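You operate a simulated robot arm through the tools that you are given. There is no shell and no other tool.

You run a simulated robot arm. Do the job below in one go: nothing can be reset, and whatever is moved stays where it is left.

JOB
Lay the teal cloth pouch on the gold saucer and give it two puffs of scent.
Fine: ribbon toward the spray bottle; free the spray collar first and lock it again after. Where these are worked on the way, their far stop is far enough and under half their travel is too little: spray collar.

The check looks at the end state, three seconds after you hand in, the way a careful person would. Anything else that was tipped, shoved, dropped, spilled or broken makes it a failure. Flat cloth is picked up by pressing the open fingertips on it (5 to 10 N) and closing them slowly along it; thin cloth reads only 2 to 8 mm in the jaws.

ROBOT AND FRAMES
A 7-joint arm with a two-finger parallel gripper, fixed in place. Base frame: the origin is at the foot of the arm, x ahead of it, y to its left, z up; the work surface is at about z = 760. Units: mm, rad, N and s.
Its first joint turns from -2.601 to 2.601 rad. Payload 3.43 kg.
Tool frame: the origin (TCP) lies between the finger pads and is the grasp point; the fingertips stand 30 mm ahead of it; z points along the fingers, y is the line along which they close. Largest opening 94 mm; finger width 28, thickness 10; the body of the gripper, 50 by 96 mm, starts 55 mm behind the TCP.
Orientation is that of the tool frame in the base frame, as a unit quaternion [x, y, z, w]. With the fingers straight down and closing along the base's y, the tool's x points along the base's -x, its y along +y and its z along -z.

CONTROLS
- The arm moves only by the tool servo_tool. Its argument "commands" is a list of rows, each a list of 3 entries, a list of its own where there are three numbers: the shift along the tool's x, y, z in units of 25 mm (1.0 is 25 mm), then the turn, a rotation vector about the tool's x, y, z in units of 5 degrees (1.0 is 5 degrees), then the finger opening in mm, from 0 to 94. In form: [[[dx, dy, dz], [wx, wy, wz], grip], ...]. A call has 1 to 20 rows; each row shifts and turns the commanded pose from where the row before left it, along the tool's axes as they then stand. A call with a number of a shift or a turn outside -1 to 1 is refused whole. A row lasts 0.2 s, in which the tool goes at most 50 mm and 0.15 rad; a call with a longer step from one row to the next is refused whole, and so is a gripper value outside its range. A pose out of reach is approached as far as the arm can. The call stops where the force on the tool passes 40 N (or 10 N more than at its start, if that is more) or the arm is blocked; 0.2 s more then pass. The fingers move at their own pace (about 45 mm/s each) and stop on an object; they squeeze with about 38 N. The grip force told is the motor's: it shows also when the fingers shut on nothing. Time passes only in rows, and 0.2 s behind the last, so rows that do not move let the fingers close. The reply holds the time, the measured pose of the TCP, the force on the tool along the base axes, the opening and the grip force, in the units named above and with some noise, with the torque about the TCP (base axes, N m) and any sound that the robot's microphone picked up.
- Cameras (640 x 400 px; columns grow to the right, rows downward): "scene" is fixed at [412.2, -645.1, 1596.9]; the picture's right is [0.97, -0.26, 0.00], its down [-0.09, -0.34, -0.94] and it looks along [0.24, 0.91, -0.35] (base axes); focal length 344 px, centre (320, 200). "wrist" rides on the gripper at [76, 14, -102] in the tool frame; the picture's right is [-0.18, 0.98, 0.00], its down [-0.75, -0.14, -0.64] and it looks along [-0.63, -0.12, 0.77] (tool axes); focal length 243 px, centre (320, 200). There is no depth. A picture from a camera that has moved, and an enlarged one, comes with that camera's place and axes in the base frame and with its lens. The place of the scene camera against the robot may be out by one fixed shift of up to 18 mm in any direction.
- camera(camera): a new picture of that camera. No time passes.
- close_up(camera, box): a new picture of the part [left, top, right, bottom] of that camera's present view, enlarged. No time passes.
- finish_job(): hands the job in; it is judged then, once.

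Nothing tells you positions but the pictures and the camera data. Unless the task says otherwise, let go and move clear before handing in.

The tools are called after ">>>" as a command line: name --argument value ..., lists and objects as JSON in quotes. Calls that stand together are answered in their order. servo_tool: Moves the arm, as the interface text tells. Its arguments: {"type":"object","properties":{"commands":{"type":"array","items":{"type":"array"}}},"required":["commands"]} The other tools are called the same way: camera (camera) takes a picture; close_up (camera, box) takes an enlarged picture of a part of a camera's view; finish_job () hands the job in.

At the start:

```text
time_s: 0.0
position: [651.5, 742.4, 1188.4]
tool_rot: [0.0, 1.0, 0.001, 0.0]
contact_force: [-0.1, 0.2, -1.4]
wrist_torque: [0.02, 0.02, -0.04]
opening: 93.9
grasp_force: 0.1
```

scene: 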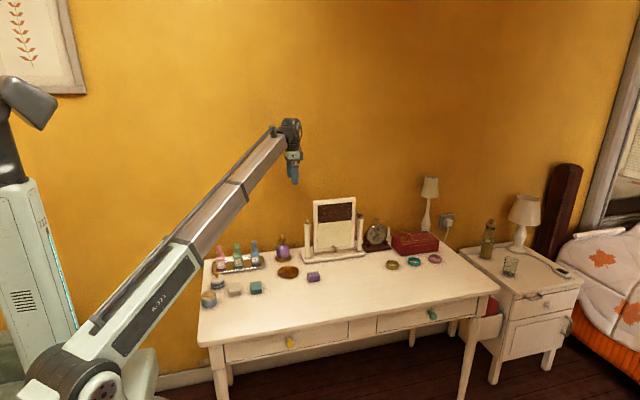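
wrist: 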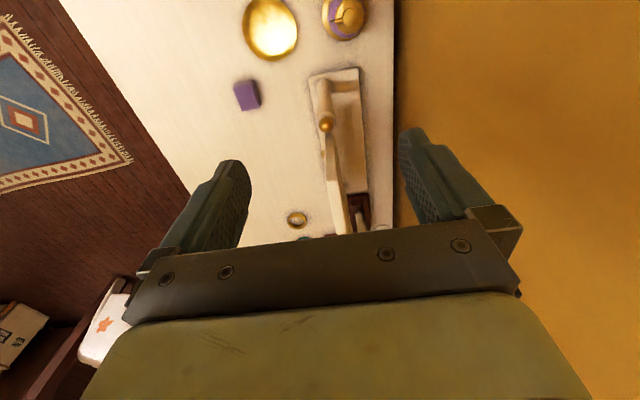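

I see a dressing table with bottles on a tray at left, a purple spray bottle, a gold saucer, and several small pouches or blocks. I'll take enlarged pictures to identify them.

>>> close_up --camera "scene" --box '[190, 220, 350, 320]'

>>> close_up --camera "scene" --box '[195, 240, 275, 310]'

>>> close_up --camera "scene" --box '[260, 225, 340, 295]'

>>> close_up --camera "wrist" --box '[220, 0, 400, 120]'

```text
4.00 times, centred on (270, 270) of scene
camera zoom: at [412.2, -645.1, 1596.9], right [0.97, -0.26, 0.0], down [-0.09, -0.34, -0.94], along [0.24, 0.91, -0.35], focal length 1377 px, centre (520, -80)
```

zoom: 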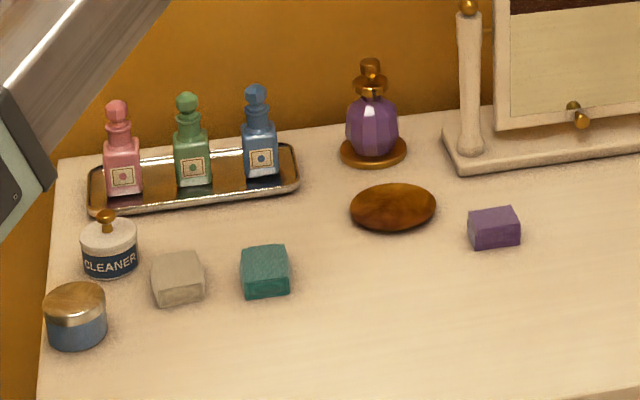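

```text
5.71 times, centred on (235, 275) of scene
camera zoom: at [412.2, -645.1, 1596.9], right [0.97, -0.26, 0.0], down [-0.09, -0.34, -0.94], along [0.24, 0.91, -0.35], focal length 1967 px, centre (806, -229)
```

zoom: 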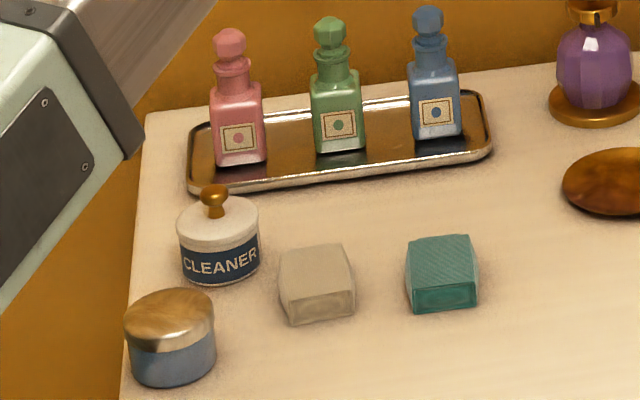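

```text
5.71 times, centred on (300, 260) of scene
camera zoom: at [412.2, -645.1, 1596.9], right [0.97, -0.26, 0.0], down [-0.09, -0.34, -0.94], along [0.24, 0.91, -0.35], focal length 1967 px, centre (434, -143)
```

zoom: 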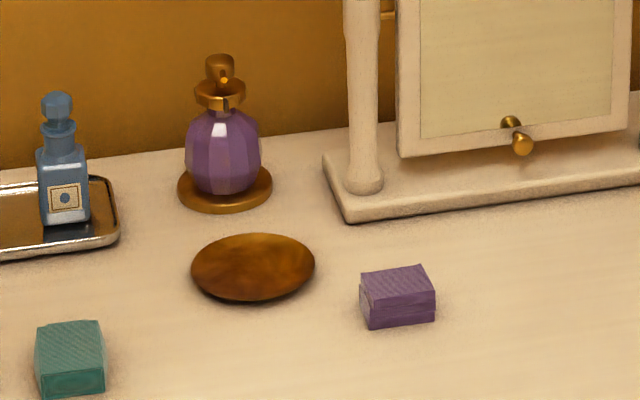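

```text
3.33 times, centred on (310, 60) of wrist
camera zoom: at [575.2, 756.9, 1292.1], right [0.18, 0.98, 0.0], down [0.75, -0.14, 0.64], along [0.63, -0.12, -0.77], focal length 809 px, centre (353, 667)
```

zoom: 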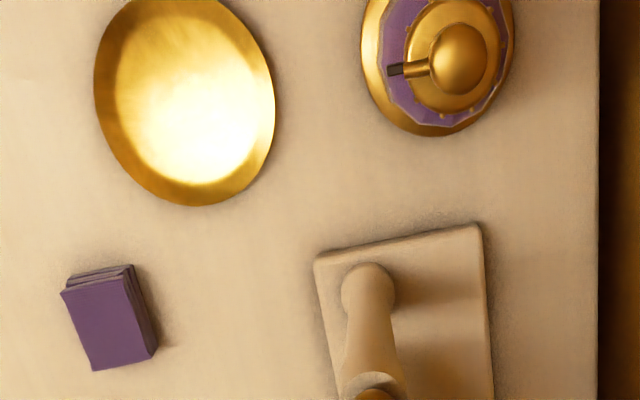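

The purple spray bottle stands at about (608, 788) with its nozzle toward -y. The gold saucer is at about (604, 660) and the teal pouch at about (457, 558). I'll move over the pouch at a safe height and look for the ribbon.

>>> servo_tool --commands '[[[0.97, -0.92, 0.9], [0, 0, 0], 94], [[0.97, -0.92, 0.9], [0, 0, 0], 94], [[0.97, -0.92, 0.9], [0, 0, 0], 94], [[0.97, -0.92, 0.9], [0, 0, 0], 94], [[0.97, -0.92, 0.9], [0, 0, 0], 94], [[0.97, -0.92, 0.9], [0, 0, 0], 94], [[0.97, -0.92, 0.9], [0, 0, 0], 94], [[0.97, -0.92, 0.9], [0, 0, 0], 94], [[0, 0, 0], [0, 0, 0], 94], [[0, 0, 0], [0, 0, 0], 94]]'

>>> camera --camera "wrist"

>>> camera --camera "scene"

```text
time_s: 2.2
position: [459.1, 558.4, 1007.1]
tool_rot: [0.0, 1.0, 0.0, 0.0]
contact_force: [0.1, 1.1, 0.3]
wrist_torque: [-0.01, 0.0, 0.0]
opening: 94.0
grasp_force: 0.1
```

```text
taken
camera wrist: at [381.6, 573.4, 1111.2], right [0.18, 0.98, 0.0], down [0.75, -0.14, 0.64], along [0.63, -0.12, -0.77], focal length 243 px, centre (320, 200)
```

wrist: 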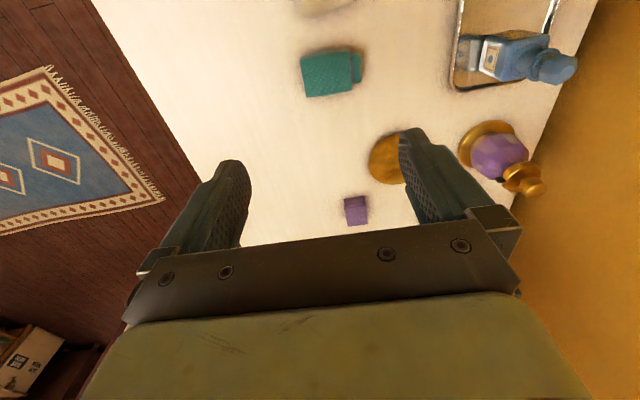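

```text
taken
```

scene: 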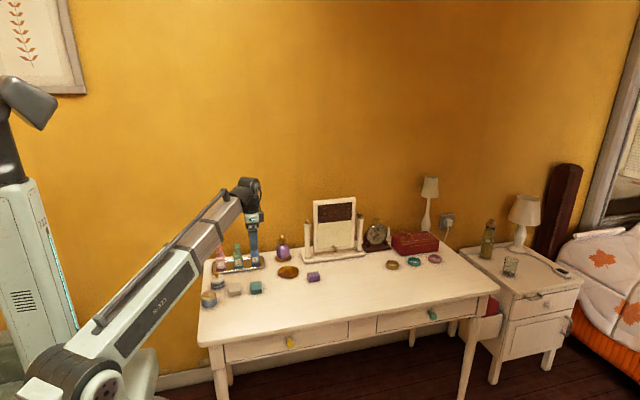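

>>> close_up --camera "wrist" --box '[260, 20, 400, 120]'

>>> close_up --camera "wrist" --box '[440, 100, 560, 220]'

>>> close_up --camera "scene" --box '[240, 276, 272, 300]'

```text
4.00 times, centred on (330, 70) of wrist
camera zoom: at [381.6, 573.4, 1111.2], right [0.18, 0.98, 0.0], down [0.75, -0.14, 0.64], along [0.63, -0.12, -0.77], focal length 970 px, centre (280, 720)
```

zoom: 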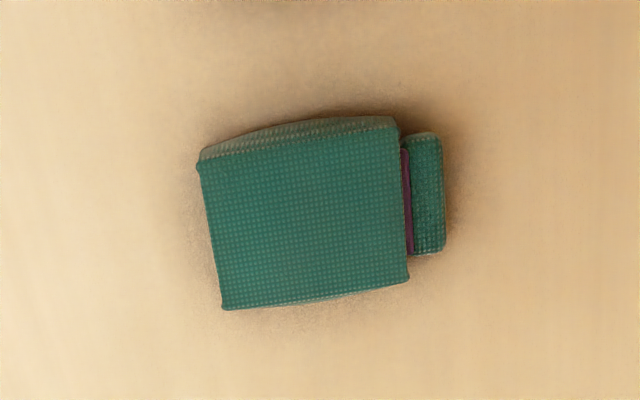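

```text
3.33 times, centred on (500, 160) of wrist
camera zoom: at [381.6, 573.4, 1111.2], right [0.18, 0.98, 0.0], down [0.75, -0.14, 0.64], along [0.63, -0.12, -0.77], focal length 809 px, centre (-280, 333)
```

zoom: 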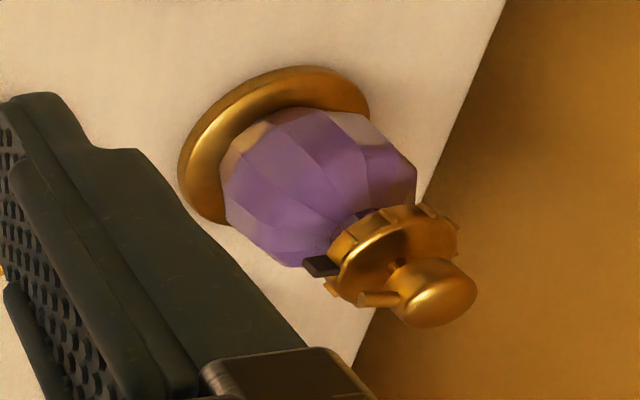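

```text
16.00 times, centred on (256, 288) of scene
camera zoom: at [412.2, -645.1, 1596.9], right [0.97, -0.26, 0.0], down [-0.09, -0.34, -0.94], along [0.24, 0.91, -0.35], focal length 5508 px, centre (1344, -1208)
```

zoom: 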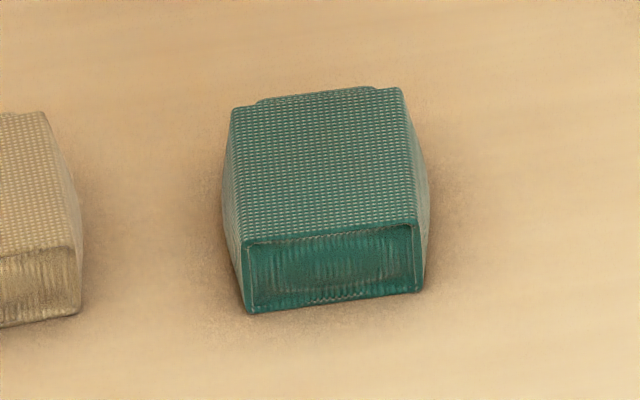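

The teal pouch has its neck and purple ribbon on the +y side already. Its body is about 61 x 44 mm, centred near (455, 567). Next I'll look closely at the spray bottle's collar and stops from above.

>>> servo_tool --commands '[[[-0.505, 0.91, 0], [0, 0, 0], 94], [[-0.505, 0.91, 0], [0, 0, 0], 94], [[-0.505, 0.91, 0], [0, 0, 0], 94], [[-0.505, 0.91, 0], [0, 0, 0], 94], [[-0.505, 0.91, 0], [0, 0, 0], 94], [[-0.505, 0.91, 0], [0, 0, 0], 94], [[-0.505, 0.91, 0], [0, 0, 0], 94], [[-0.505, 0.91, 0], [0, 0, 0], 94], [[0, 0, 0], [0, 0, 0], 94], [[0, 0, 0], [0, 0, 0], 94]]'

>>> camera --camera "wrist"

>>> close_up --camera "wrist" --box '[320, 70, 440, 190]'

>>> close_up --camera "scene" --box '[268, 230, 300, 266]'

```text
time_s: 4.4
position: [557.4, 741.8, 1009.9]
tool_rot: [0.0, 1.0, 0.0, 0.0]
contact_force: [-0.2, 0.3, 0.6]
wrist_torque: [0.01, 0.02, -0.02]
opening: 94.3
grasp_force: 0.0
```

```text
taken
camera wrist: at [481.3, 756.0, 1112.1], right [0.18, 0.98, 0.0], down [0.75, -0.14, 0.64], along [0.63, -0.12, -0.77], focal length 243 px, centre (320, 200)
```

wrist: 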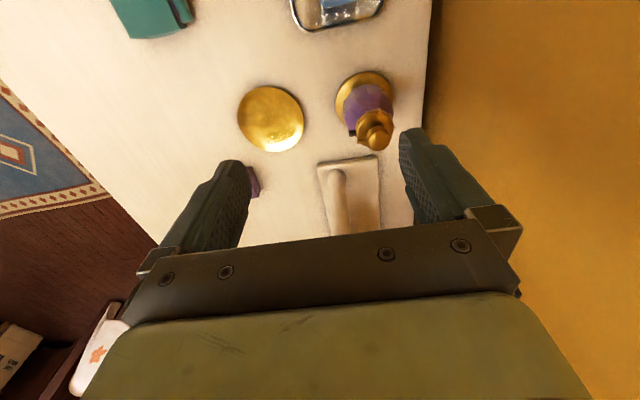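

```text
3.33 times, centred on (380, 130) of wrist
camera zoom: at [481.3, 756.0, 1112.1], right [0.18, 0.98, 0.0], down [0.75, -0.14, 0.64], along [0.63, -0.12, -0.77], focal length 809 px, centre (120, 433)
```

zoom: 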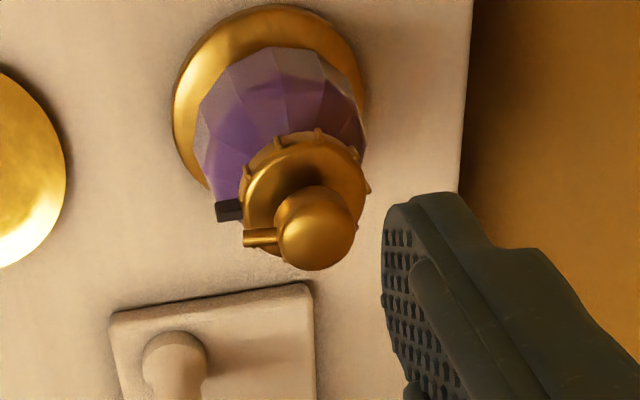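

```text
11.11 times, centred on (284, 248) of scene
camera zoom: at [412.2, -645.1, 1596.9], right [0.97, -0.26, 0.0], down [-0.09, -0.34, -0.94], along [0.24, 0.91, -0.35], focal length 3825 px, centre (720, -333)
```

zoom: 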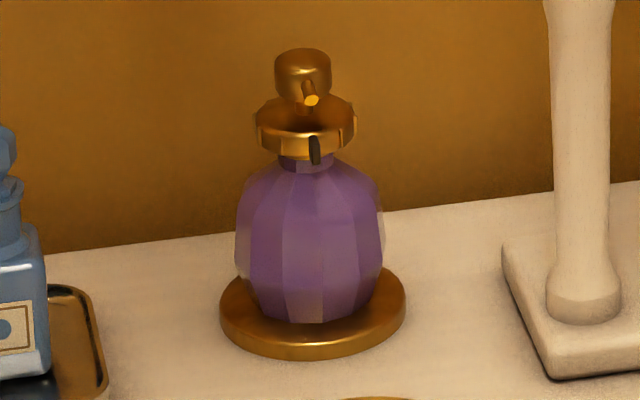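

The collar is the ribbed gold ring, about Ø43 at z≈844–856, with a dark tab under the nozzle. The knob is Ø24 with its top near z≈884, and the bottle axis is about (604, 795). I'll place the pouch first, so I'm going back over it and turning the wrist 90° so the fingers close across its width.

>>> servo_tool --commands '[[[0.51, -0.875, 0], [0, 0, 0], 94], [[0.51, -0.875, 0], [0, 0, 0], 94], [[0.51, -0.875, 0], [0, 0, 0], 94], [[0.51, -0.875, 0], [0, 0, 0], 94], [[0.51, -0.875, 0], [0, 0, 0], 94], [[0.51, -0.875, 0], [0, 0, 0], 94], [[0.51, -0.875, 0], [0, 0, 0], 94], [[0.51, -0.875, 0], [0, 0, 0], 94], [[0, 0, 0.5], [0, 0, -1], 94], [[0, 0, 0.5], [0, 0, -1], 94], [[0, 0, 0.5], [0, 0, -1], 94], [[0, 0, 0.5], [0, 0, -1], 94], [[0, 0, 0], [0, 0, -1], 94], [[0, 0, 0], [0, 0, -1], 94], [[0, 0, 0], [0, 0, -1], 94], [[0, 0, 0], [0, 0, -1], 94], [[0, 0, 0], [0, 0, -1], 94], [[0, 0, 0], [0, 0, -1], 94]]'

>>> servo_tool --commands '[[[0, 0, 0], [0, 0, -1], 94], [[0, 0, 0], [0, 0, -1], 94], [[0, 0, 0], [0, 0, -1], 94], [[0, 0, 0], [0, 0, -1], 94], [[0, 0, 0], [0, 0, -1], 94], [[0, 0, 0], [0, 0, -1], 94], [[0, 0, 0], [0, 0, -1], 94], [[0, 0, 0], [0, 0, -1], 94], [[0, 0, 0], [0, 0, 0], 94], [[0, 0, 0], [0, 0, 0], 94]]'

>>> camera --camera "wrist"

>>> camera --camera "scene"

```text
time_s: 8.2
position: [456.4, 566.6, 957.9]
tool_rot: [-0.423, 0.906, 0.0, 0.001]
contact_force: [-0.1, -0.1, 0.7]
wrist_torque: [-0.01, 0.04, 0.01]
opening: 94.0
grasp_force: 0.0
```

```text
time_s: 10.4
position: [456.1, 565.8, 957.6]
tool_rot: [-0.707, 0.707, 0.0, 0.0]
contact_force: [0.4, 0.0, -0.2]
wrist_torque: [-0.02, -0.04, 0.02]
opening: 94.0
grasp_force: 0.0
```

```text
taken
camera wrist: at [441.9, 489.8, 1061.9], right [-0.98, 0.18, 0.0], down [0.14, 0.75, 0.64], along [0.12, 0.63, -0.77], focal length 243 px, centre (320, 200)
```

wrist: 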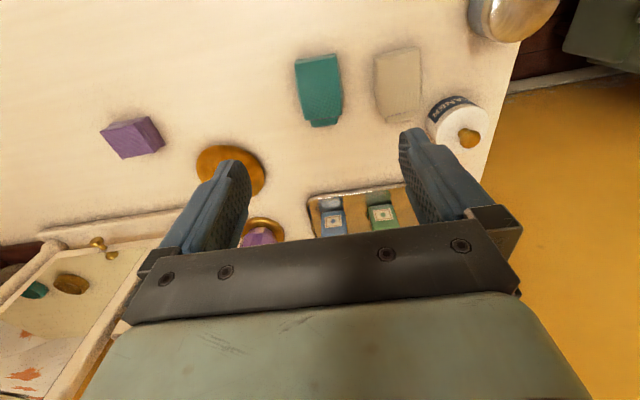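

```text
taken
```

scene: 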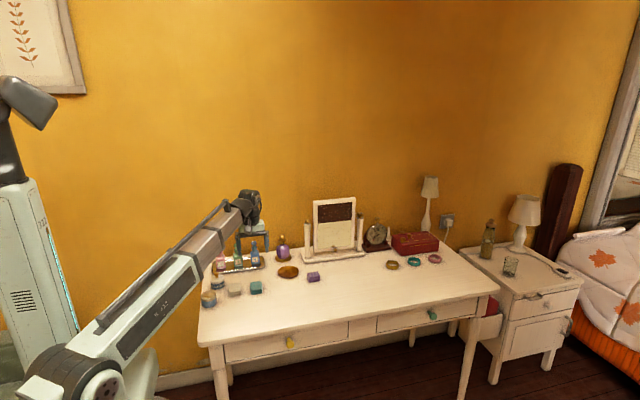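

>>> close_up --camera "wrist" --box '[270, 40, 430, 140]'

>>> close_up --camera "wrist" --box '[180, 130, 300, 250]'

```text
4.00 times, centred on (350, 90) of wrist
camera zoom: at [441.9, 489.8, 1061.9], right [-0.98, 0.18, 0.0], down [0.14, 0.75, 0.64], along [0.12, 0.63, -0.77], focal length 970 px, centre (200, 640)
```

zoom: 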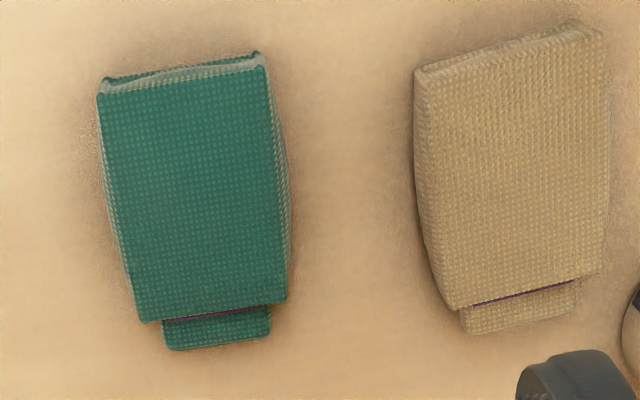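

```text
3.33 times, centred on (240, 190) of wrist
camera zoom: at [441.9, 489.8, 1061.9], right [-0.98, 0.18, 0.0], down [0.14, 0.75, 0.64], along [0.12, 0.63, -0.77], focal length 809 px, centre (587, 233)
```

zoom: 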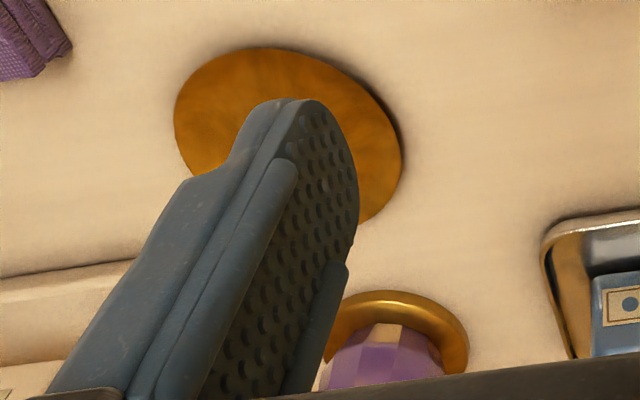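

The pouch is centred near (457, 566) and square to the fingers, and its ribbon axis lies along +y. The beige pouch is about 37 mm away on the -x side, so I'll open only to 64 mm and descend to just above the table.

>>> servo_tool --commands '[[[0, -0.04, 0.8], [0, 0, 0], 64], [[0, 0, 0.8], [0, 0, 0], 64], [[0, 0, 0.8], [0, 0, 0], 64], [[0, 0, 0.8], [0, 0, 0], 64], [[0, 0, 0.8], [0, 0, 0], 64], [[0, 0, 0.8], [0, 0, 0], 64], [[0, 0, 0.6], [0, 0, 0], 64], [[0, 0, 0.6], [0, 0, 0], 64], [[0, 0, 0.3], [0, 0, 0], 64], [[0, 0, 0.14], [0, 0, 0], 64], [[0, 0, 0], [0, 0, 0], 64]]'

>>> camera --camera "wrist"

>>> close_up --camera "scene" --box '[200, 220, 320, 310]'

```text
time_s: 12.8
position: [457.0, 565.4, 797.1]
tool_rot: [-0.707, 0.707, 0.0, -0.001]
contact_force: [-0.2, -0.4, -0.1]
wrist_torque: [0.03, 0.0, -0.01]
opening: 63.9
grasp_force: 0.0
```

```text
taken
camera wrist: at [442.3, 489.4, 901.1], right [-0.98, 0.18, 0.0], down [0.14, 0.75, 0.64], along [0.12, 0.63, -0.77], focal length 243 px, centre (320, 200)
```

wrist: 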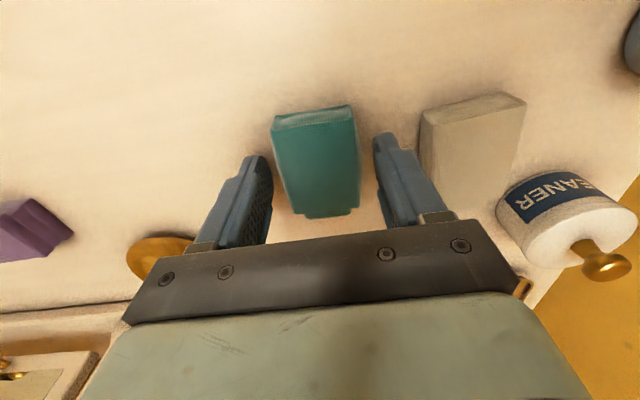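

```text
4.44 times, centred on (260, 265) of scene
camera zoom: at [412.2, -645.1, 1596.9], right [0.97, -0.26, 0.0], down [-0.09, -0.34, -0.94], along [0.24, 0.91, -0.35], focal length 1530 px, centre (587, -89)
```

zoom: 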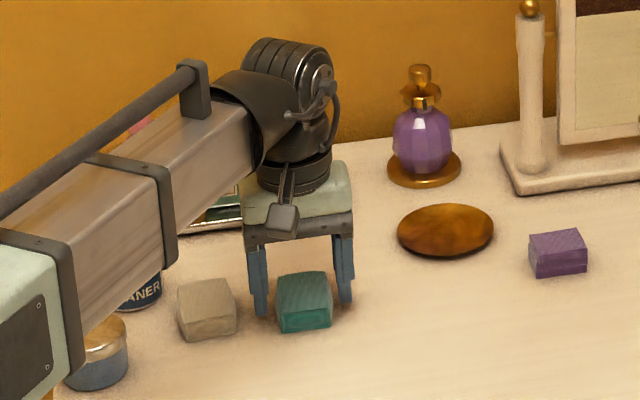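

The fingers straddle the middle of the pouch. I'll close on it now.

>>> servo_tool --commands '[[[0, 0, 0], [0, 0, 0], 54], [[0, 0, 0], [0, 0, 0], 46], [[0, 0, 0], [0, 0, 0], 40], [[0, 0, 0], [0, 0, 0], 34], [[0, 0, 0], [0, 0, 0], 28], [[0, 0, 0], [0, 0, 0], 28], [[0, 0, 0], [0, 0, 0], 28]]'

>>> camera --camera "wrist"

```text
time_s: 14.4
position: [456.7, 565.4, 797.3]
tool_rot: [-0.707, 0.707, 0.001, 0.0]
contact_force: [0.1, 0.0, 0.4]
wrist_torque: [0.03, -0.02, -0.04]
opening: 50.8
grasp_force: 38.8
```

```text
taken
camera wrist: at [442.3, 489.4, 901.1], right [-0.98, 0.18, 0.0], down [0.14, 0.75, 0.64], along [0.12, 0.63, -0.77], focal length 243 px, centre (320, 200)
```

wrist: 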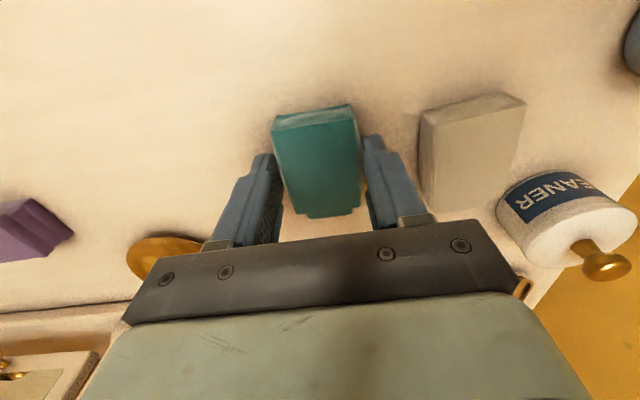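

Gripped at 50.8 mm. I'll lift it and carry it over the saucer.

>>> servo_tool --commands '[[[0, 0, -0.4], [0, 0, 0], 28], [[0, 0, -0.8], [0, 0, 0], 28], [[0, 0, -0.8], [0, 0, 0], 28], [[0, 0, -0.8], [0, 0, 0], 28], [[-0.455, -0.735, 0], [0, 0, 0], 28], [[-0.455, -0.735, 0], [0, 0, 0], 28], [[-0.455, -0.735, 0], [0, 0, 0], 28], [[-0.455, -0.735, 0], [0, 0, 0], 28], [[-0.455, -0.735, 0], [0, 0, 0], 28], [[-0.455, -0.735, 0], [0, 0, 0], 28], [[-0.455, -0.735, 0], [0, 0, 0], 28], [[-0.455, -0.735, 0], [0, 0, 0], 28], [[0, 0, 0], [0, 0, 0], 28], [[0, 0, 0], [0, 0, 0], 28]]'

>>> camera --camera "wrist"

>>> close_up --camera "scene" --box '[240, 220, 340, 300]'

```text
time_s: 17.4
position: [603.8, 657.4, 867.3]
tool_rot: [0.707, -0.707, 0.0, -0.001]
contact_force: [0.5, 0.2, -0.1]
wrist_torque: [-0.02, 0.02, 0.02]
opening: 50.6
grasp_force: 37.8
```

```text
taken
camera wrist: at [589.7, 581.0, 971.1], right [-0.98, 0.18, 0.0], down [0.14, 0.75, 0.64], along [0.12, 0.63, -0.77], focal length 243 px, centre (320, 200)
```

wrist: 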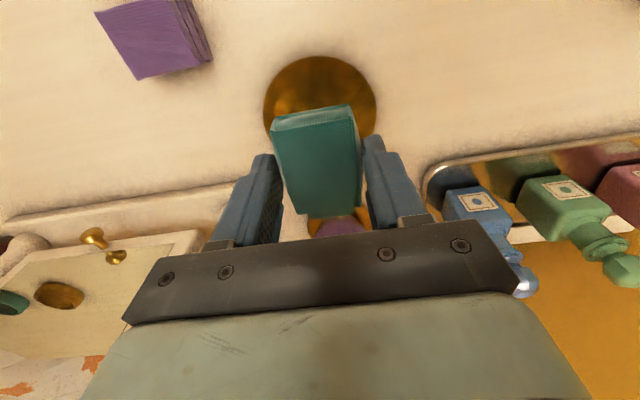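

```text
5.00 times, centred on (290, 260) of scene
camera zoom: at [412.2, -645.1, 1596.9], right [0.97, -0.26, 0.0], down [-0.09, -0.34, -0.94], along [0.24, 0.91, -0.35], focal length 1721 px, centre (470, -100)
```

zoom: 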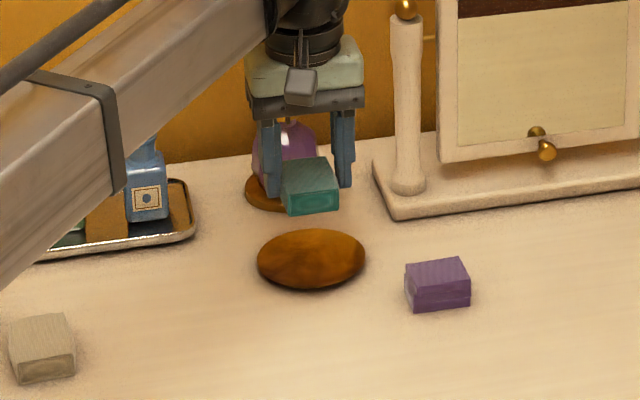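

The saucer is centred at about (603, 659) with radius ~46 mm, directly below. I'll lower the pouch gently while watching the force.

>>> servo_tool --commands '[[[0.12, 0, 0.6], [0, 0, 0], 28], [[0, 0, 0.6], [0, 0, 0], 28], [[0, 0, 0.5], [0, 0, 0], 28], [[0, 0, 0.4], [0, 0, 0], 28], [[0, 0, 0.2], [0, 0, 0], 28], [[0, 0, 0], [0, 0, 0], 28]]'

>>> camera --camera "wrist"

>>> close_up --camera "scene" --box '[260, 235, 324, 285]'

```text
time_s: 18.8
position: [603.5, 653.4, 810.5]
tool_rot: [0.707, -0.707, -0.001, 0.0]
contact_force: [0.4, -0.1, -1.4]
wrist_torque: [0.01, -0.01, 0.02]
opening: 50.5
grasp_force: 37.8
```

```text
taken
camera wrist: at [589.7, 577.7, 913.1], right [-0.98, 0.18, 0.0], down [0.14, 0.75, 0.64], along [0.12, 0.63, -0.77], focal length 243 px, centre (320, 200)
```

wrist: 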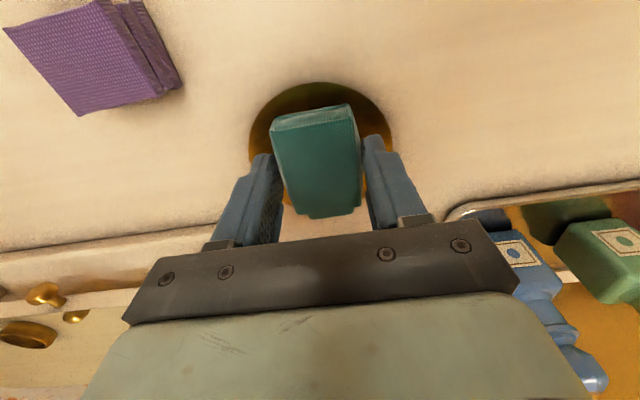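

```text
8.00 times, centred on (292, 260) of scene
camera zoom: at [412.2, -645.1, 1596.9], right [0.97, -0.26, 0.0], down [-0.09, -0.34, -0.94], along [0.24, 0.91, -0.35], focal length 2754 px, centre (544, -280)
```

zoom: 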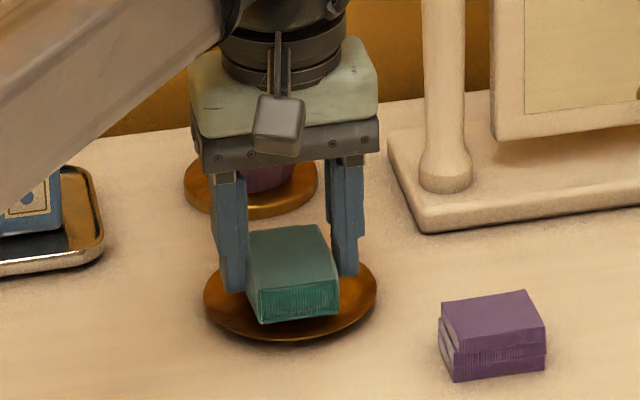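

>>> servo_tool --commands '[[[0, 0, 0.1], [0, 0, 0], 28], [[0, 0, 0.08], [0, 0, 0], 28], [[0, 0, 0.06], [0, 0, 0], 28], [[0, 0, 0.04], [0, 0, 0], 28], [[0, 0, 0], [0, 0, 0], 28]]'

```text
time_s: 20.0
position: [604.3, 654.9, 803.8]
tool_rot: [0.707, -0.707, 0.0, 0.0]
contact_force: [0.1, 0.1, 0.4]
wrist_torque: [0.0, 0.02, 0.01]
opening: 50.8
grasp_force: 37.6
```

>>> servo_tool --commands '[[[0, 0, 0.04], [0, 0, 0], 28], [[0, 0, 0], [0, 0, 0], 28]]'

>>> servo_tool --commands '[[[0, 0, 0.04], [0, 0, 0], 28], [[0, 0, 0], [0, 0, 0], 28]]'

>>> close_up --camera "scene" --box '[272, 250, 312, 280]'

```text
time_s: 20.6
position: [605.1, 655.0, 802.6]
tool_rot: [0.708, -0.706, -0.001, 0.0]
contact_force: [0.1, 0.1, 5.4]
wrist_torque: [-0.02, 0.0, 0.01]
opening: 50.4
grasp_force: 38.0
```

```text
time_s: 21.2
position: [604.3, 653.3, 803.2]
tool_rot: [0.708, -0.707, -0.001, -0.002]
contact_force: [1.6, 2.5, 19.4]
wrist_torque: [0.01, 0.01, -0.01]
opening: 50.5
grasp_force: 37.5
```

```text
13.33 times, centred on (292, 265) of scene
camera zoom: at [412.2, -645.1, 1596.9], right [0.97, -0.26, 0.0], down [-0.09, -0.34, -0.94], along [0.24, 0.91, -0.35], focal length 4590 px, centre (693, -667)
```

zoom: 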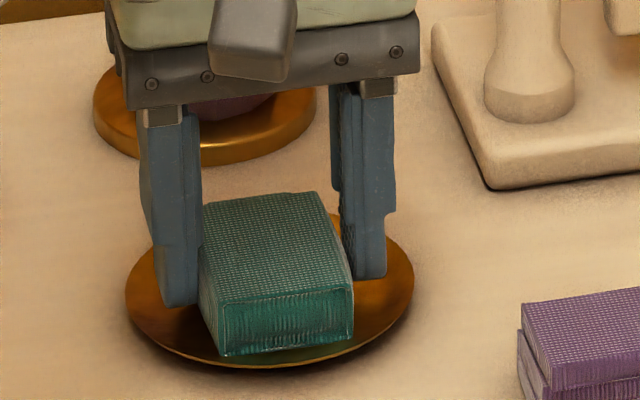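

The pouch is resting on the saucer at about 19 N. I'll ease up a little, open slightly, check, then rise.

>>> servo_tool --commands '[[[0, 0, -0.04], [0, 0, 0], 28], [[0, 0, 0], [0, 0, 0], 54], [[0, 0, 0], [0, 0, 0], 58], [[0, 0, 0], [0, 0, 0], 62], [[0, 0, 0], [0, 0, 0], 62]]'

>>> servo_tool --commands '[[[0, 0, -0.2], [0, 0, 0], 62], [[0, 0, -0.6], [0, 0, 0], 62], [[0, 0, -1], [0, 0, 0], 62], [[0, 0, -1], [0, 0, 0], 62], [[0, 0, -1], [0, 0, 0], 62], [[0, 0, -1], [0, 0, 0], 62], [[0, 0, -1], [0, 0, 0], 62], [[0, 0, 0], [0, 0, 0], 62], [[0, 0, 0], [0, 0, 0], 62]]'

>>> camera --camera "wrist"

>>> close_up --camera "scene" --box '[260, 235, 324, 285]'

```text
time_s: 22.4
position: [604.5, 654.5, 801.8]
tool_rot: [-0.707, 0.708, 0.0, 0.001]
contact_force: [-0.8, 0.5, 0.1]
wrist_torque: [0.0, -0.02, 0.02]
opening: 62.2
grasp_force: 0.0
```

```text
time_s: 24.4
position: [605.0, 652.1, 947.2]
tool_rot: [0.707, -0.707, 0.001, 0.0]
contact_force: [0.0, 0.4, -0.1]
wrist_torque: [0.0, 0.02, -0.02]
opening: 62.0
grasp_force: 0.2
```

```text
taken
camera wrist: at [589.9, 576.8, 1051.1], right [-0.98, 0.18, 0.0], down [0.14, 0.75, 0.64], along [0.12, 0.63, -0.77], focal length 243 px, centre (320, 200)
```

wrist: 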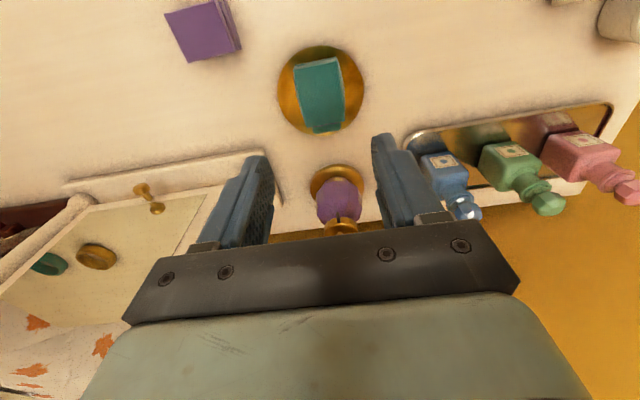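

```text
8.00 times, centred on (292, 260) of scene
camera zoom: at [412.2, -645.1, 1596.9], right [0.97, -0.26, 0.0], down [-0.09, -0.34, -0.94], along [0.24, 0.91, -0.35], focal length 2754 px, centre (544, -280)
```

zoom: 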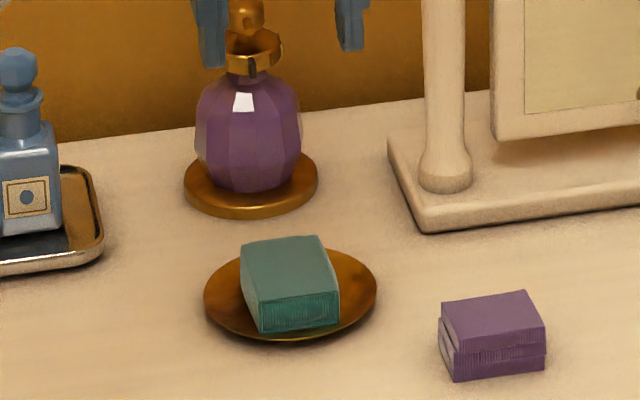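

The pouch lies on the saucer with its neck and ribbon toward the bottle. Next I'll take a closer look at the bottle geometry before working the collar.

>>> close_up --camera "wrist" --box '[290, 40, 390, 240]'

>>> close_up --camera "wrist" --box '[300, 160, 380, 240]'

>>> close_up --camera "scene" --box '[278, 230, 302, 248]'

```text
2.00 times, centred on (340, 140) of wrist
camera zoom: at [589.9, 576.8, 1051.1], right [-0.98, 0.18, 0.0], down [0.14, 0.75, 0.64], along [0.12, 0.63, -0.77], focal length 485 px, centre (280, 320)
```

zoom: 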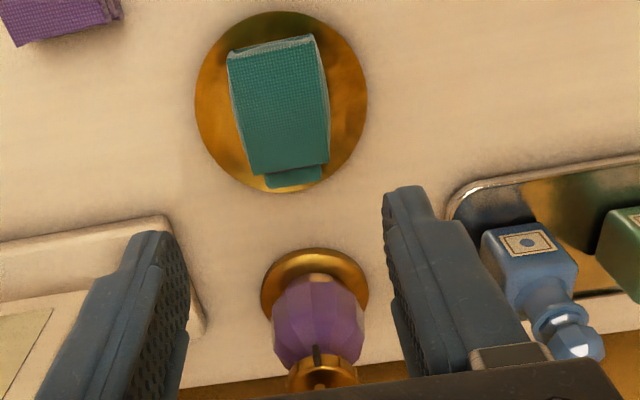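

```text
5.00 times, centred on (340, 200) of wrist
camera zoom: at [589.9, 576.8, 1051.1], right [-0.98, 0.18, 0.0], down [0.14, 0.75, 0.64], along [0.12, 0.63, -0.77], focal length 1213 px, centre (220, 200)
```

zoom: 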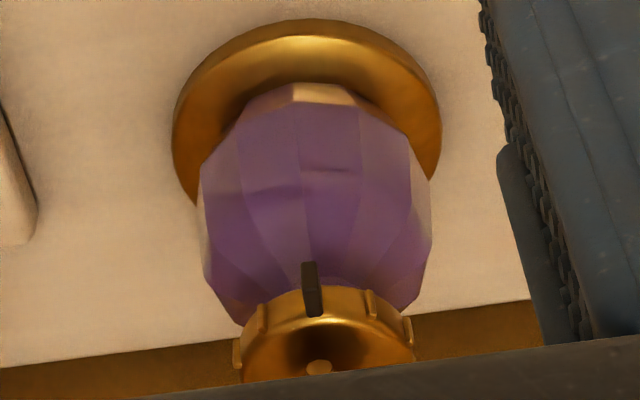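

```text
16.00 times, centred on (290, 239) of scene
camera zoom: at [412.2, -645.1, 1596.9], right [0.97, -0.26, 0.0], down [-0.09, -0.34, -0.94], along [0.24, 0.91, -0.35], focal length 5508 px, centre (800, -424)
```

zoom: 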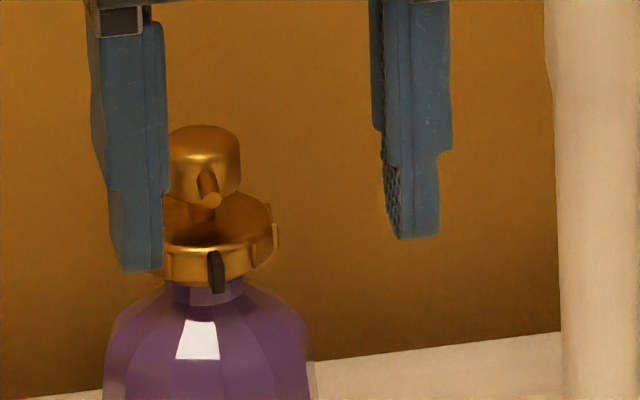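

The bottle axis is at about (605, 795), with the tab on the -y side under the nozzle. I'll move above it at a safe height with the fingers along x, clear of the nozzle, and check alignment.

>>> servo_tool --commands '[[[-0.715, 0, 0], [0, 0, 0], 62], [[-0.715, 0, 0], [0, 0, 0], 62], [[-0.715, 0, 0], [0, 0, 0], 62], [[-0.715, 0, 0], [0, 0, 0], 62], [[-0.715, 0, 0], [0, 0, 0], 62], [[-0.715, 0, 0], [0, 0, 0], 62], [[-0.715, 0, 0], [0, 0, 0], 62], [[-0.715, 0, 0], [0, 0, 0], 62], [[0, 0, 0], [0, 0, 0], 62], [[0, 0, 0], [0, 0, 0], 62]]'

>>> camera --camera "wrist"

>>> close_up --camera "wrist" --box '[260, 80, 380, 200]'

>>> close_up --camera "scene" --box '[256, 200, 320, 270]'

```text
time_s: 26.6
position: [604.1, 796.5, 947.2]
tool_rot: [-0.707, 0.707, 0.0, 0.0]
contact_force: [-0.6, 0.5, -0.7]
wrist_torque: [-0.01, 0.03, 0.0]
opening: 61.8
grasp_force: 0.1
```

```text
taken
camera wrist: at [589.7, 721.3, 1050.0], right [-0.98, 0.18, 0.0], down [0.14, 0.75, 0.64], along [0.12, 0.63, -0.77], focal length 243 px, centre (320, 200)
```

wrist: 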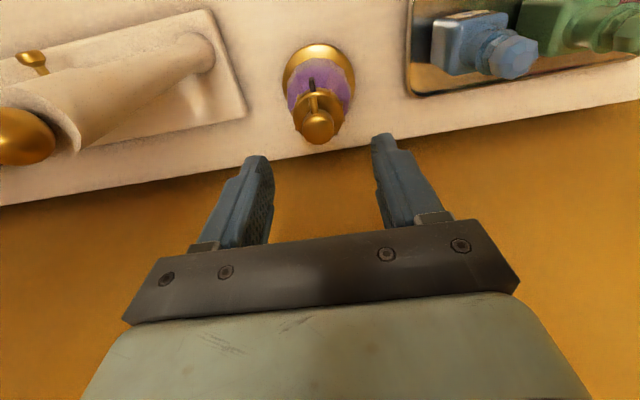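

```text
3.33 times, centred on (320, 140) of wrist
camera zoom: at [589.7, 721.3, 1050.0], right [-0.98, 0.18, 0.0], down [0.14, 0.75, 0.64], along [0.12, 0.63, -0.77], focal length 809 px, centre (320, 400)
```

zoom: 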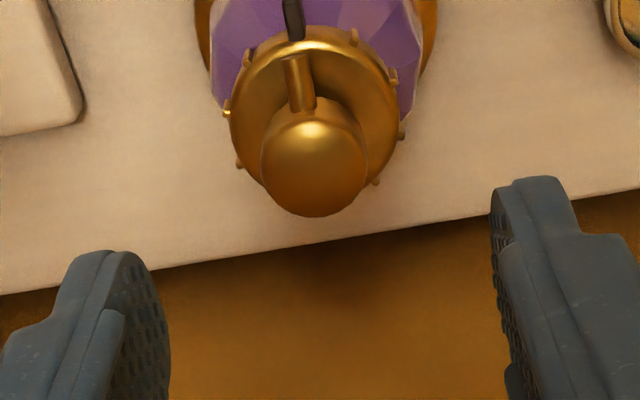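

```text
5.71 times, centred on (288, 235) of scene
camera zoom: at [412.2, -645.1, 1596.9], right [0.97, -0.26, 0.0], down [-0.09, -0.34, -0.94], along [0.24, 0.91, -0.35], focal length 1967 px, centre (503, 0)
```

zoom: 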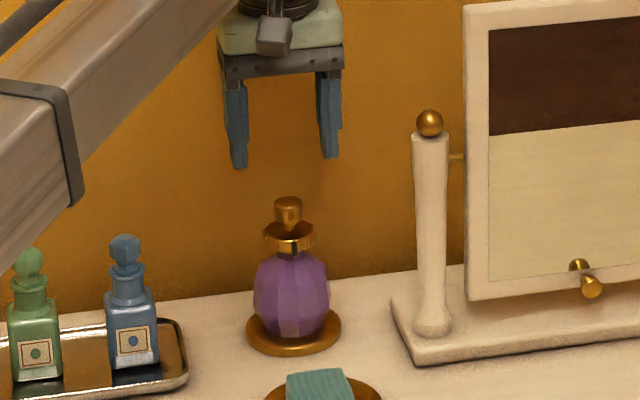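

The axis is confirmed at about (605, 795.4), with collar radius ~21–23 mm. I'll descend until the fingertips sit at collar height.

>>> servo_tool --commands '[[[0.04, -0.04, 0.7], [0, 0, 0], 62], [[0, 0, 0.7], [0, 0, 0], 62], [[0, 0, 0.6], [0, 0, 0], 62], [[0, 0, 0.5], [0, 0, 0], 62], [[0, 0, 0.3], [0, 0, 0], 62], [[0, 0, 0.2], [0, 0, 0], 62], [[0, 0, 0], [0, 0, 0], 62]]'

>>> camera --camera "wrist"

>>> close_up --camera "scene" --box '[268, 216, 308, 256]'

```text
time_s: 28.2
position: [605.6, 796.7, 871.9]
tool_rot: [0.707, -0.707, 0.0, 0.0]
contact_force: [-0.1, 0.0, -0.1]
wrist_torque: [-0.03, -0.01, -0.03]
opening: 62.1
grasp_force: 0.1
```

```text
taken
camera wrist: at [591.1, 720.2, 975.2], right [-0.98, 0.18, 0.0], down [0.14, 0.75, 0.64], along [0.12, 0.63, -0.77], focal length 243 px, centre (320, 200)
```

wrist: 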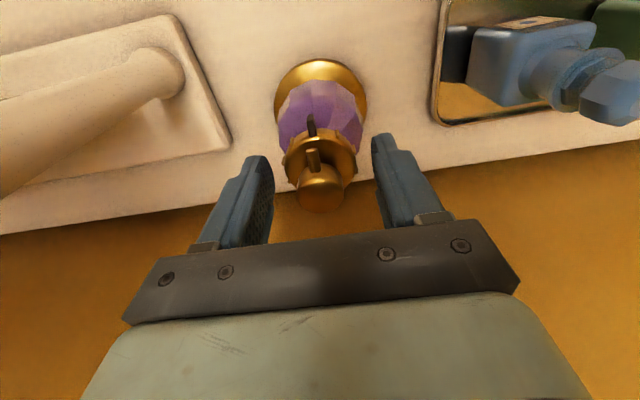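

```text
10.00 times, centred on (288, 236) of scene
camera zoom: at [412.2, -645.1, 1596.9], right [0.97, -0.26, 0.0], down [-0.09, -0.34, -0.94], along [0.24, 0.91, -0.35], focal length 3442 px, centre (640, -160)
```

zoom: 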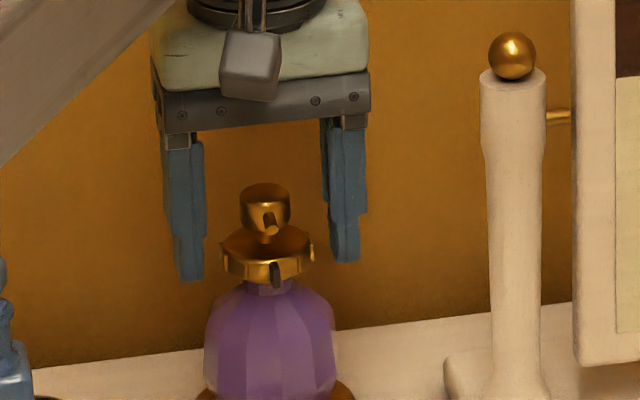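

>>> close_up --camera "wrist" --box '[240, 100, 400, 220]'

```text
3.33 times, centred on (320, 160) of wrist
camera zoom: at [591.1, 720.2, 975.2], right [-0.98, 0.18, 0.0], down [0.14, 0.75, 0.64], along [0.12, 0.63, -0.77], focal length 809 px, centre (320, 333)
```

zoom: 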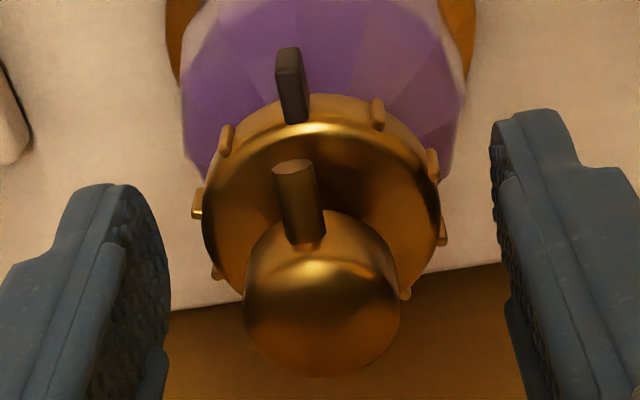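

The collar is well centred between the fingers. I'll lower 2 mm and close gently.

>>> servo_tool --commands '[[[0, 0, 0.06], [0, 0, 0], 56], [[0, 0, 0], [0, 0, 0], 52], [[0, 0, 0], [0, 0, 0], 49], [[0, 0, 0], [0, 0, 0], 46], [[0, 0, 0], [0, 0, 0], 43], [[0, 0, 0], [0, 0, 0], 40], [[0, 0, 0], [0, 0, 0], 36], [[0, 0, 0], [0, 0, 0], 36]]'

>>> close_up --camera "wrist" --box '[240, 100, 400, 220]'

>>> close_up --camera "scene" --box '[268, 216, 308, 256]'

```text
time_s: 30.0
position: [605.4, 795.2, 869.6]
tool_rot: [0.707, -0.707, 0.001, 0.0]
contact_force: [-3.9, 0.0, -0.9]
wrist_torque: [0.04, 0.09, -0.01]
opening: 43.7
grasp_force: 45.1
```

```text
3.33 times, centred on (320, 160) of wrist
camera zoom: at [590.7, 720.0, 973.8], right [-0.98, 0.18, 0.0], down [0.14, 0.75, 0.64], along [0.12, 0.63, -0.77], focal length 809 px, centre (320, 333)
```

zoom: 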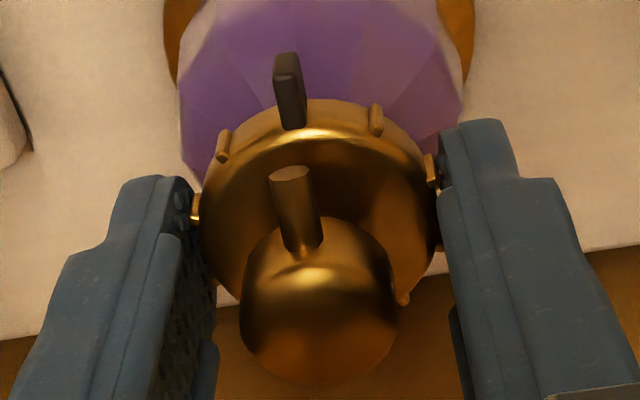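

```text
10.00 times, centred on (288, 236) of scene
camera zoom: at [412.2, -645.1, 1596.9], right [0.97, -0.26, 0.0], down [-0.09, -0.34, -0.94], along [0.24, 0.91, -0.35], focal length 3442 px, centre (640, -160)
```

zoom: 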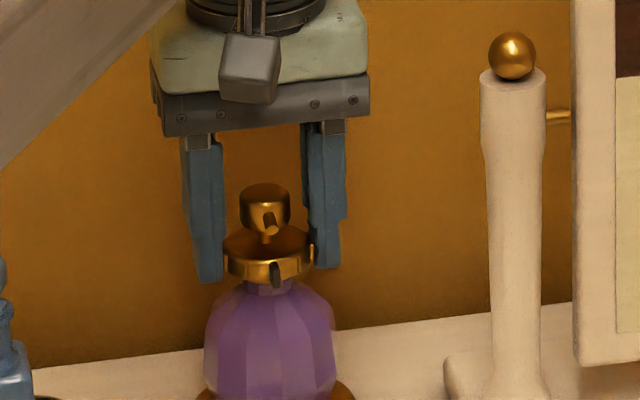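

The collar is gripped. I'll try a small turn counter-clockwise as seen from above and watch the torque.

>>> servo_tool --commands '[[[0, 0, 0], [0, 0, -0.4], 36], [[0, 0, 0], [0, 0, -0.4], 36], [[0, 0, 0], [0, 0, 0], 36]]'

>>> close_up --camera "scene" --box '[268, 216, 308, 256]'

>>> close_up --camera "wrist" --box '[240, 100, 400, 220]'

```text
time_s: 30.8
position: [604.0, 795.5, 870.1]
tool_rot: [0.732, -0.682, 0.0, 0.0]
contact_force: [-5.7, 0.5, -3.6]
wrist_torque: [0.07, 0.05, -0.01]
opening: 44.0
grasp_force: 44.6
```

```text
10.00 times, centred on (288, 236) of scene
camera zoom: at [412.2, -645.1, 1596.9], right [0.97, -0.26, 0.0], down [-0.09, -0.34, -0.94], along [0.24, 0.91, -0.35], focal length 3442 px, centre (640, -160)
```

zoom: 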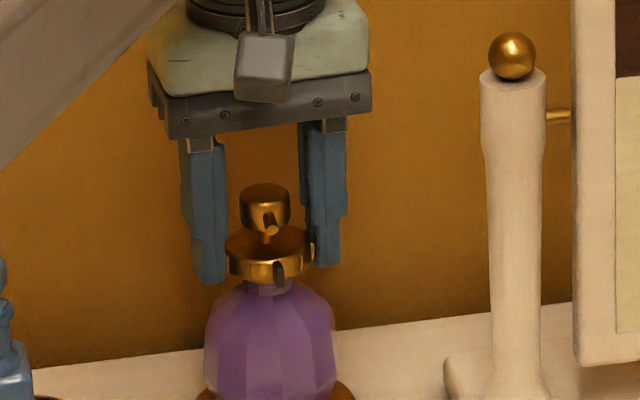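

```text
3.33 times, centred on (320, 160) of wrist
camera zoom: at [596.0, 719.2, 973.8], right [-0.99, 0.11, 0.0], down [0.09, 0.76, 0.64], along [0.07, 0.64, -0.77], focal length 809 px, centre (320, 333)
```

zoom: 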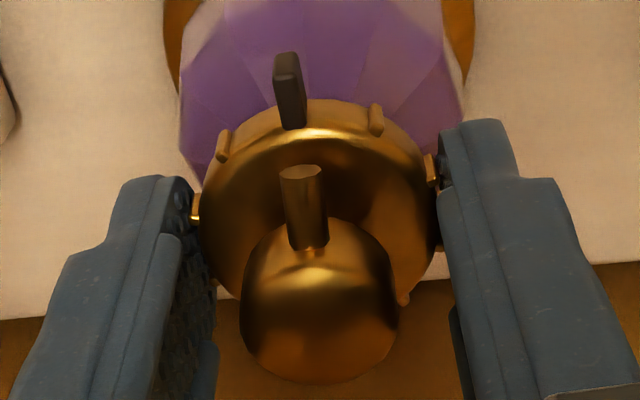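

The collar turns with the gripper while the bottle and nozzle stay put. I'll continue counter-clockwise, watching for the stop.

>>> servo_tool --commands '[[[0, 0.04, 0], [0, 0, -0.6], 36], [[0, 0, 0], [0, 0, -0.6], 36], [[0, 0, 0], [0, 0, -0.6], 36], [[0, 0, 0], [0, 0, -0.6], 36], [[0, 0, 0], [0, 0, 0], 36]]'

>>> close_up --camera "wrist" --box '[240, 100, 400, 220]'

```text
time_s: 32.0
position: [605.4, 796.9, 870.4]
tool_rot: [0.799, -0.602, -0.001, -0.001]
contact_force: [-1.8, -1.5, -7.5]
wrist_torque: [0.46, -0.23, -0.05]
opening: 43.6
grasp_force: 44.9
```

```text
3.33 times, centred on (320, 160) of wrist
camera zoom: at [611.9, 719.0, 973.8], right [-1.0, -0.09, 0.0], down [-0.07, 0.76, 0.64], along [-0.06, 0.64, -0.77], focal length 809 px, centre (320, 333)
```

zoom: 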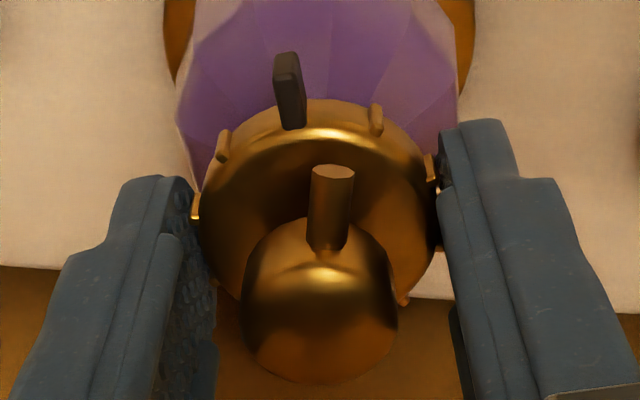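

>>> servo_tool --commands '[[[0, 0, 0.02], [0, 0, -0.6], 36], [[0, 0, 0], [0, 0, -0.6], 36], [[0, 0, 0], [0, 0, -0.6], 36], [[0, 0, 0], [0, 0, -0.6], 36], [[0, 0, 0], [0, 0, 0], 36]]'

>>> close_up --camera "wrist" --box '[240, 100, 400, 220]'

```text
time_s: 33.2
position: [605.1, 796.2, 871.3]
tool_rot: [0.857, -0.516, 0.0, 0.0]
contact_force: [1.9, -1.3, 3.3]
wrist_torque: [-0.5, 0.2, -0.02]
opening: 43.7
grasp_force: 45.4
```

```text
3.33 times, centred on (320, 160) of wrist
camera zoom: at [627.5, 722.0, 973.8], right [-0.95, -0.3, 0.0], down [-0.23, 0.73, 0.64], along [-0.19, 0.61, -0.77], focal length 809 px, centre (320, 333)
```

zoom: 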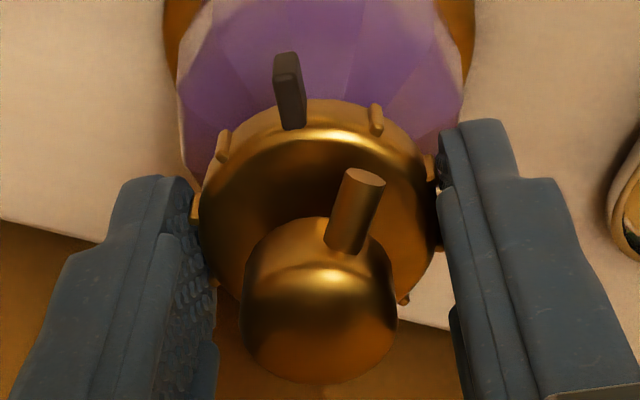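

>>> servo_tool --commands '[[[0, 0, 0], [0, 0, -0.6], 36], [[0, 0, 0], [0, 0, -0.6], 36], [[0, 0, 0], [0, 0, -0.6], 36], [[0, 0, 0], [0, 0, -0.6], 36], [[0, 0, 0], [0, 0, 0], 36]]'

>>> close_up --camera "wrist" --box '[240, 100, 400, 220]'

```text
time_s: 34.4
position: [603.6, 795.0, 870.8]
tool_rot: [0.906, -0.422, 0.0, 0.0]
contact_force: [1.9, -4.1, 4.1]
wrist_torque: [0.07, -0.5, -0.01]
opening: 43.7
grasp_force: 45.0
```

```text
3.33 times, centred on (320, 160) of wrist
camera zoom: at [642.2, 728.3, 973.8], right [-0.87, -0.49, 0.0], down [-0.38, 0.67, 0.64], along [-0.32, 0.56, -0.77], focal length 809 px, centre (320, 333)
```

zoom: 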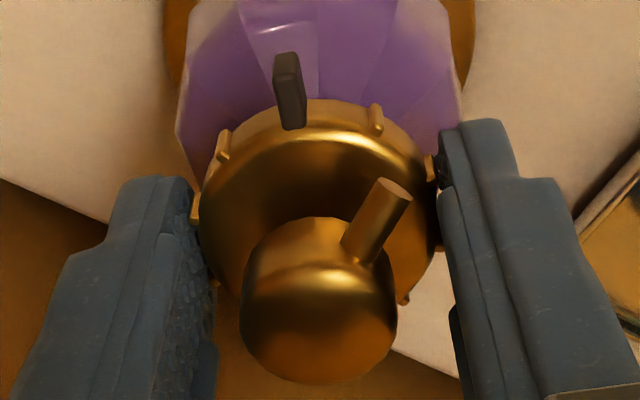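

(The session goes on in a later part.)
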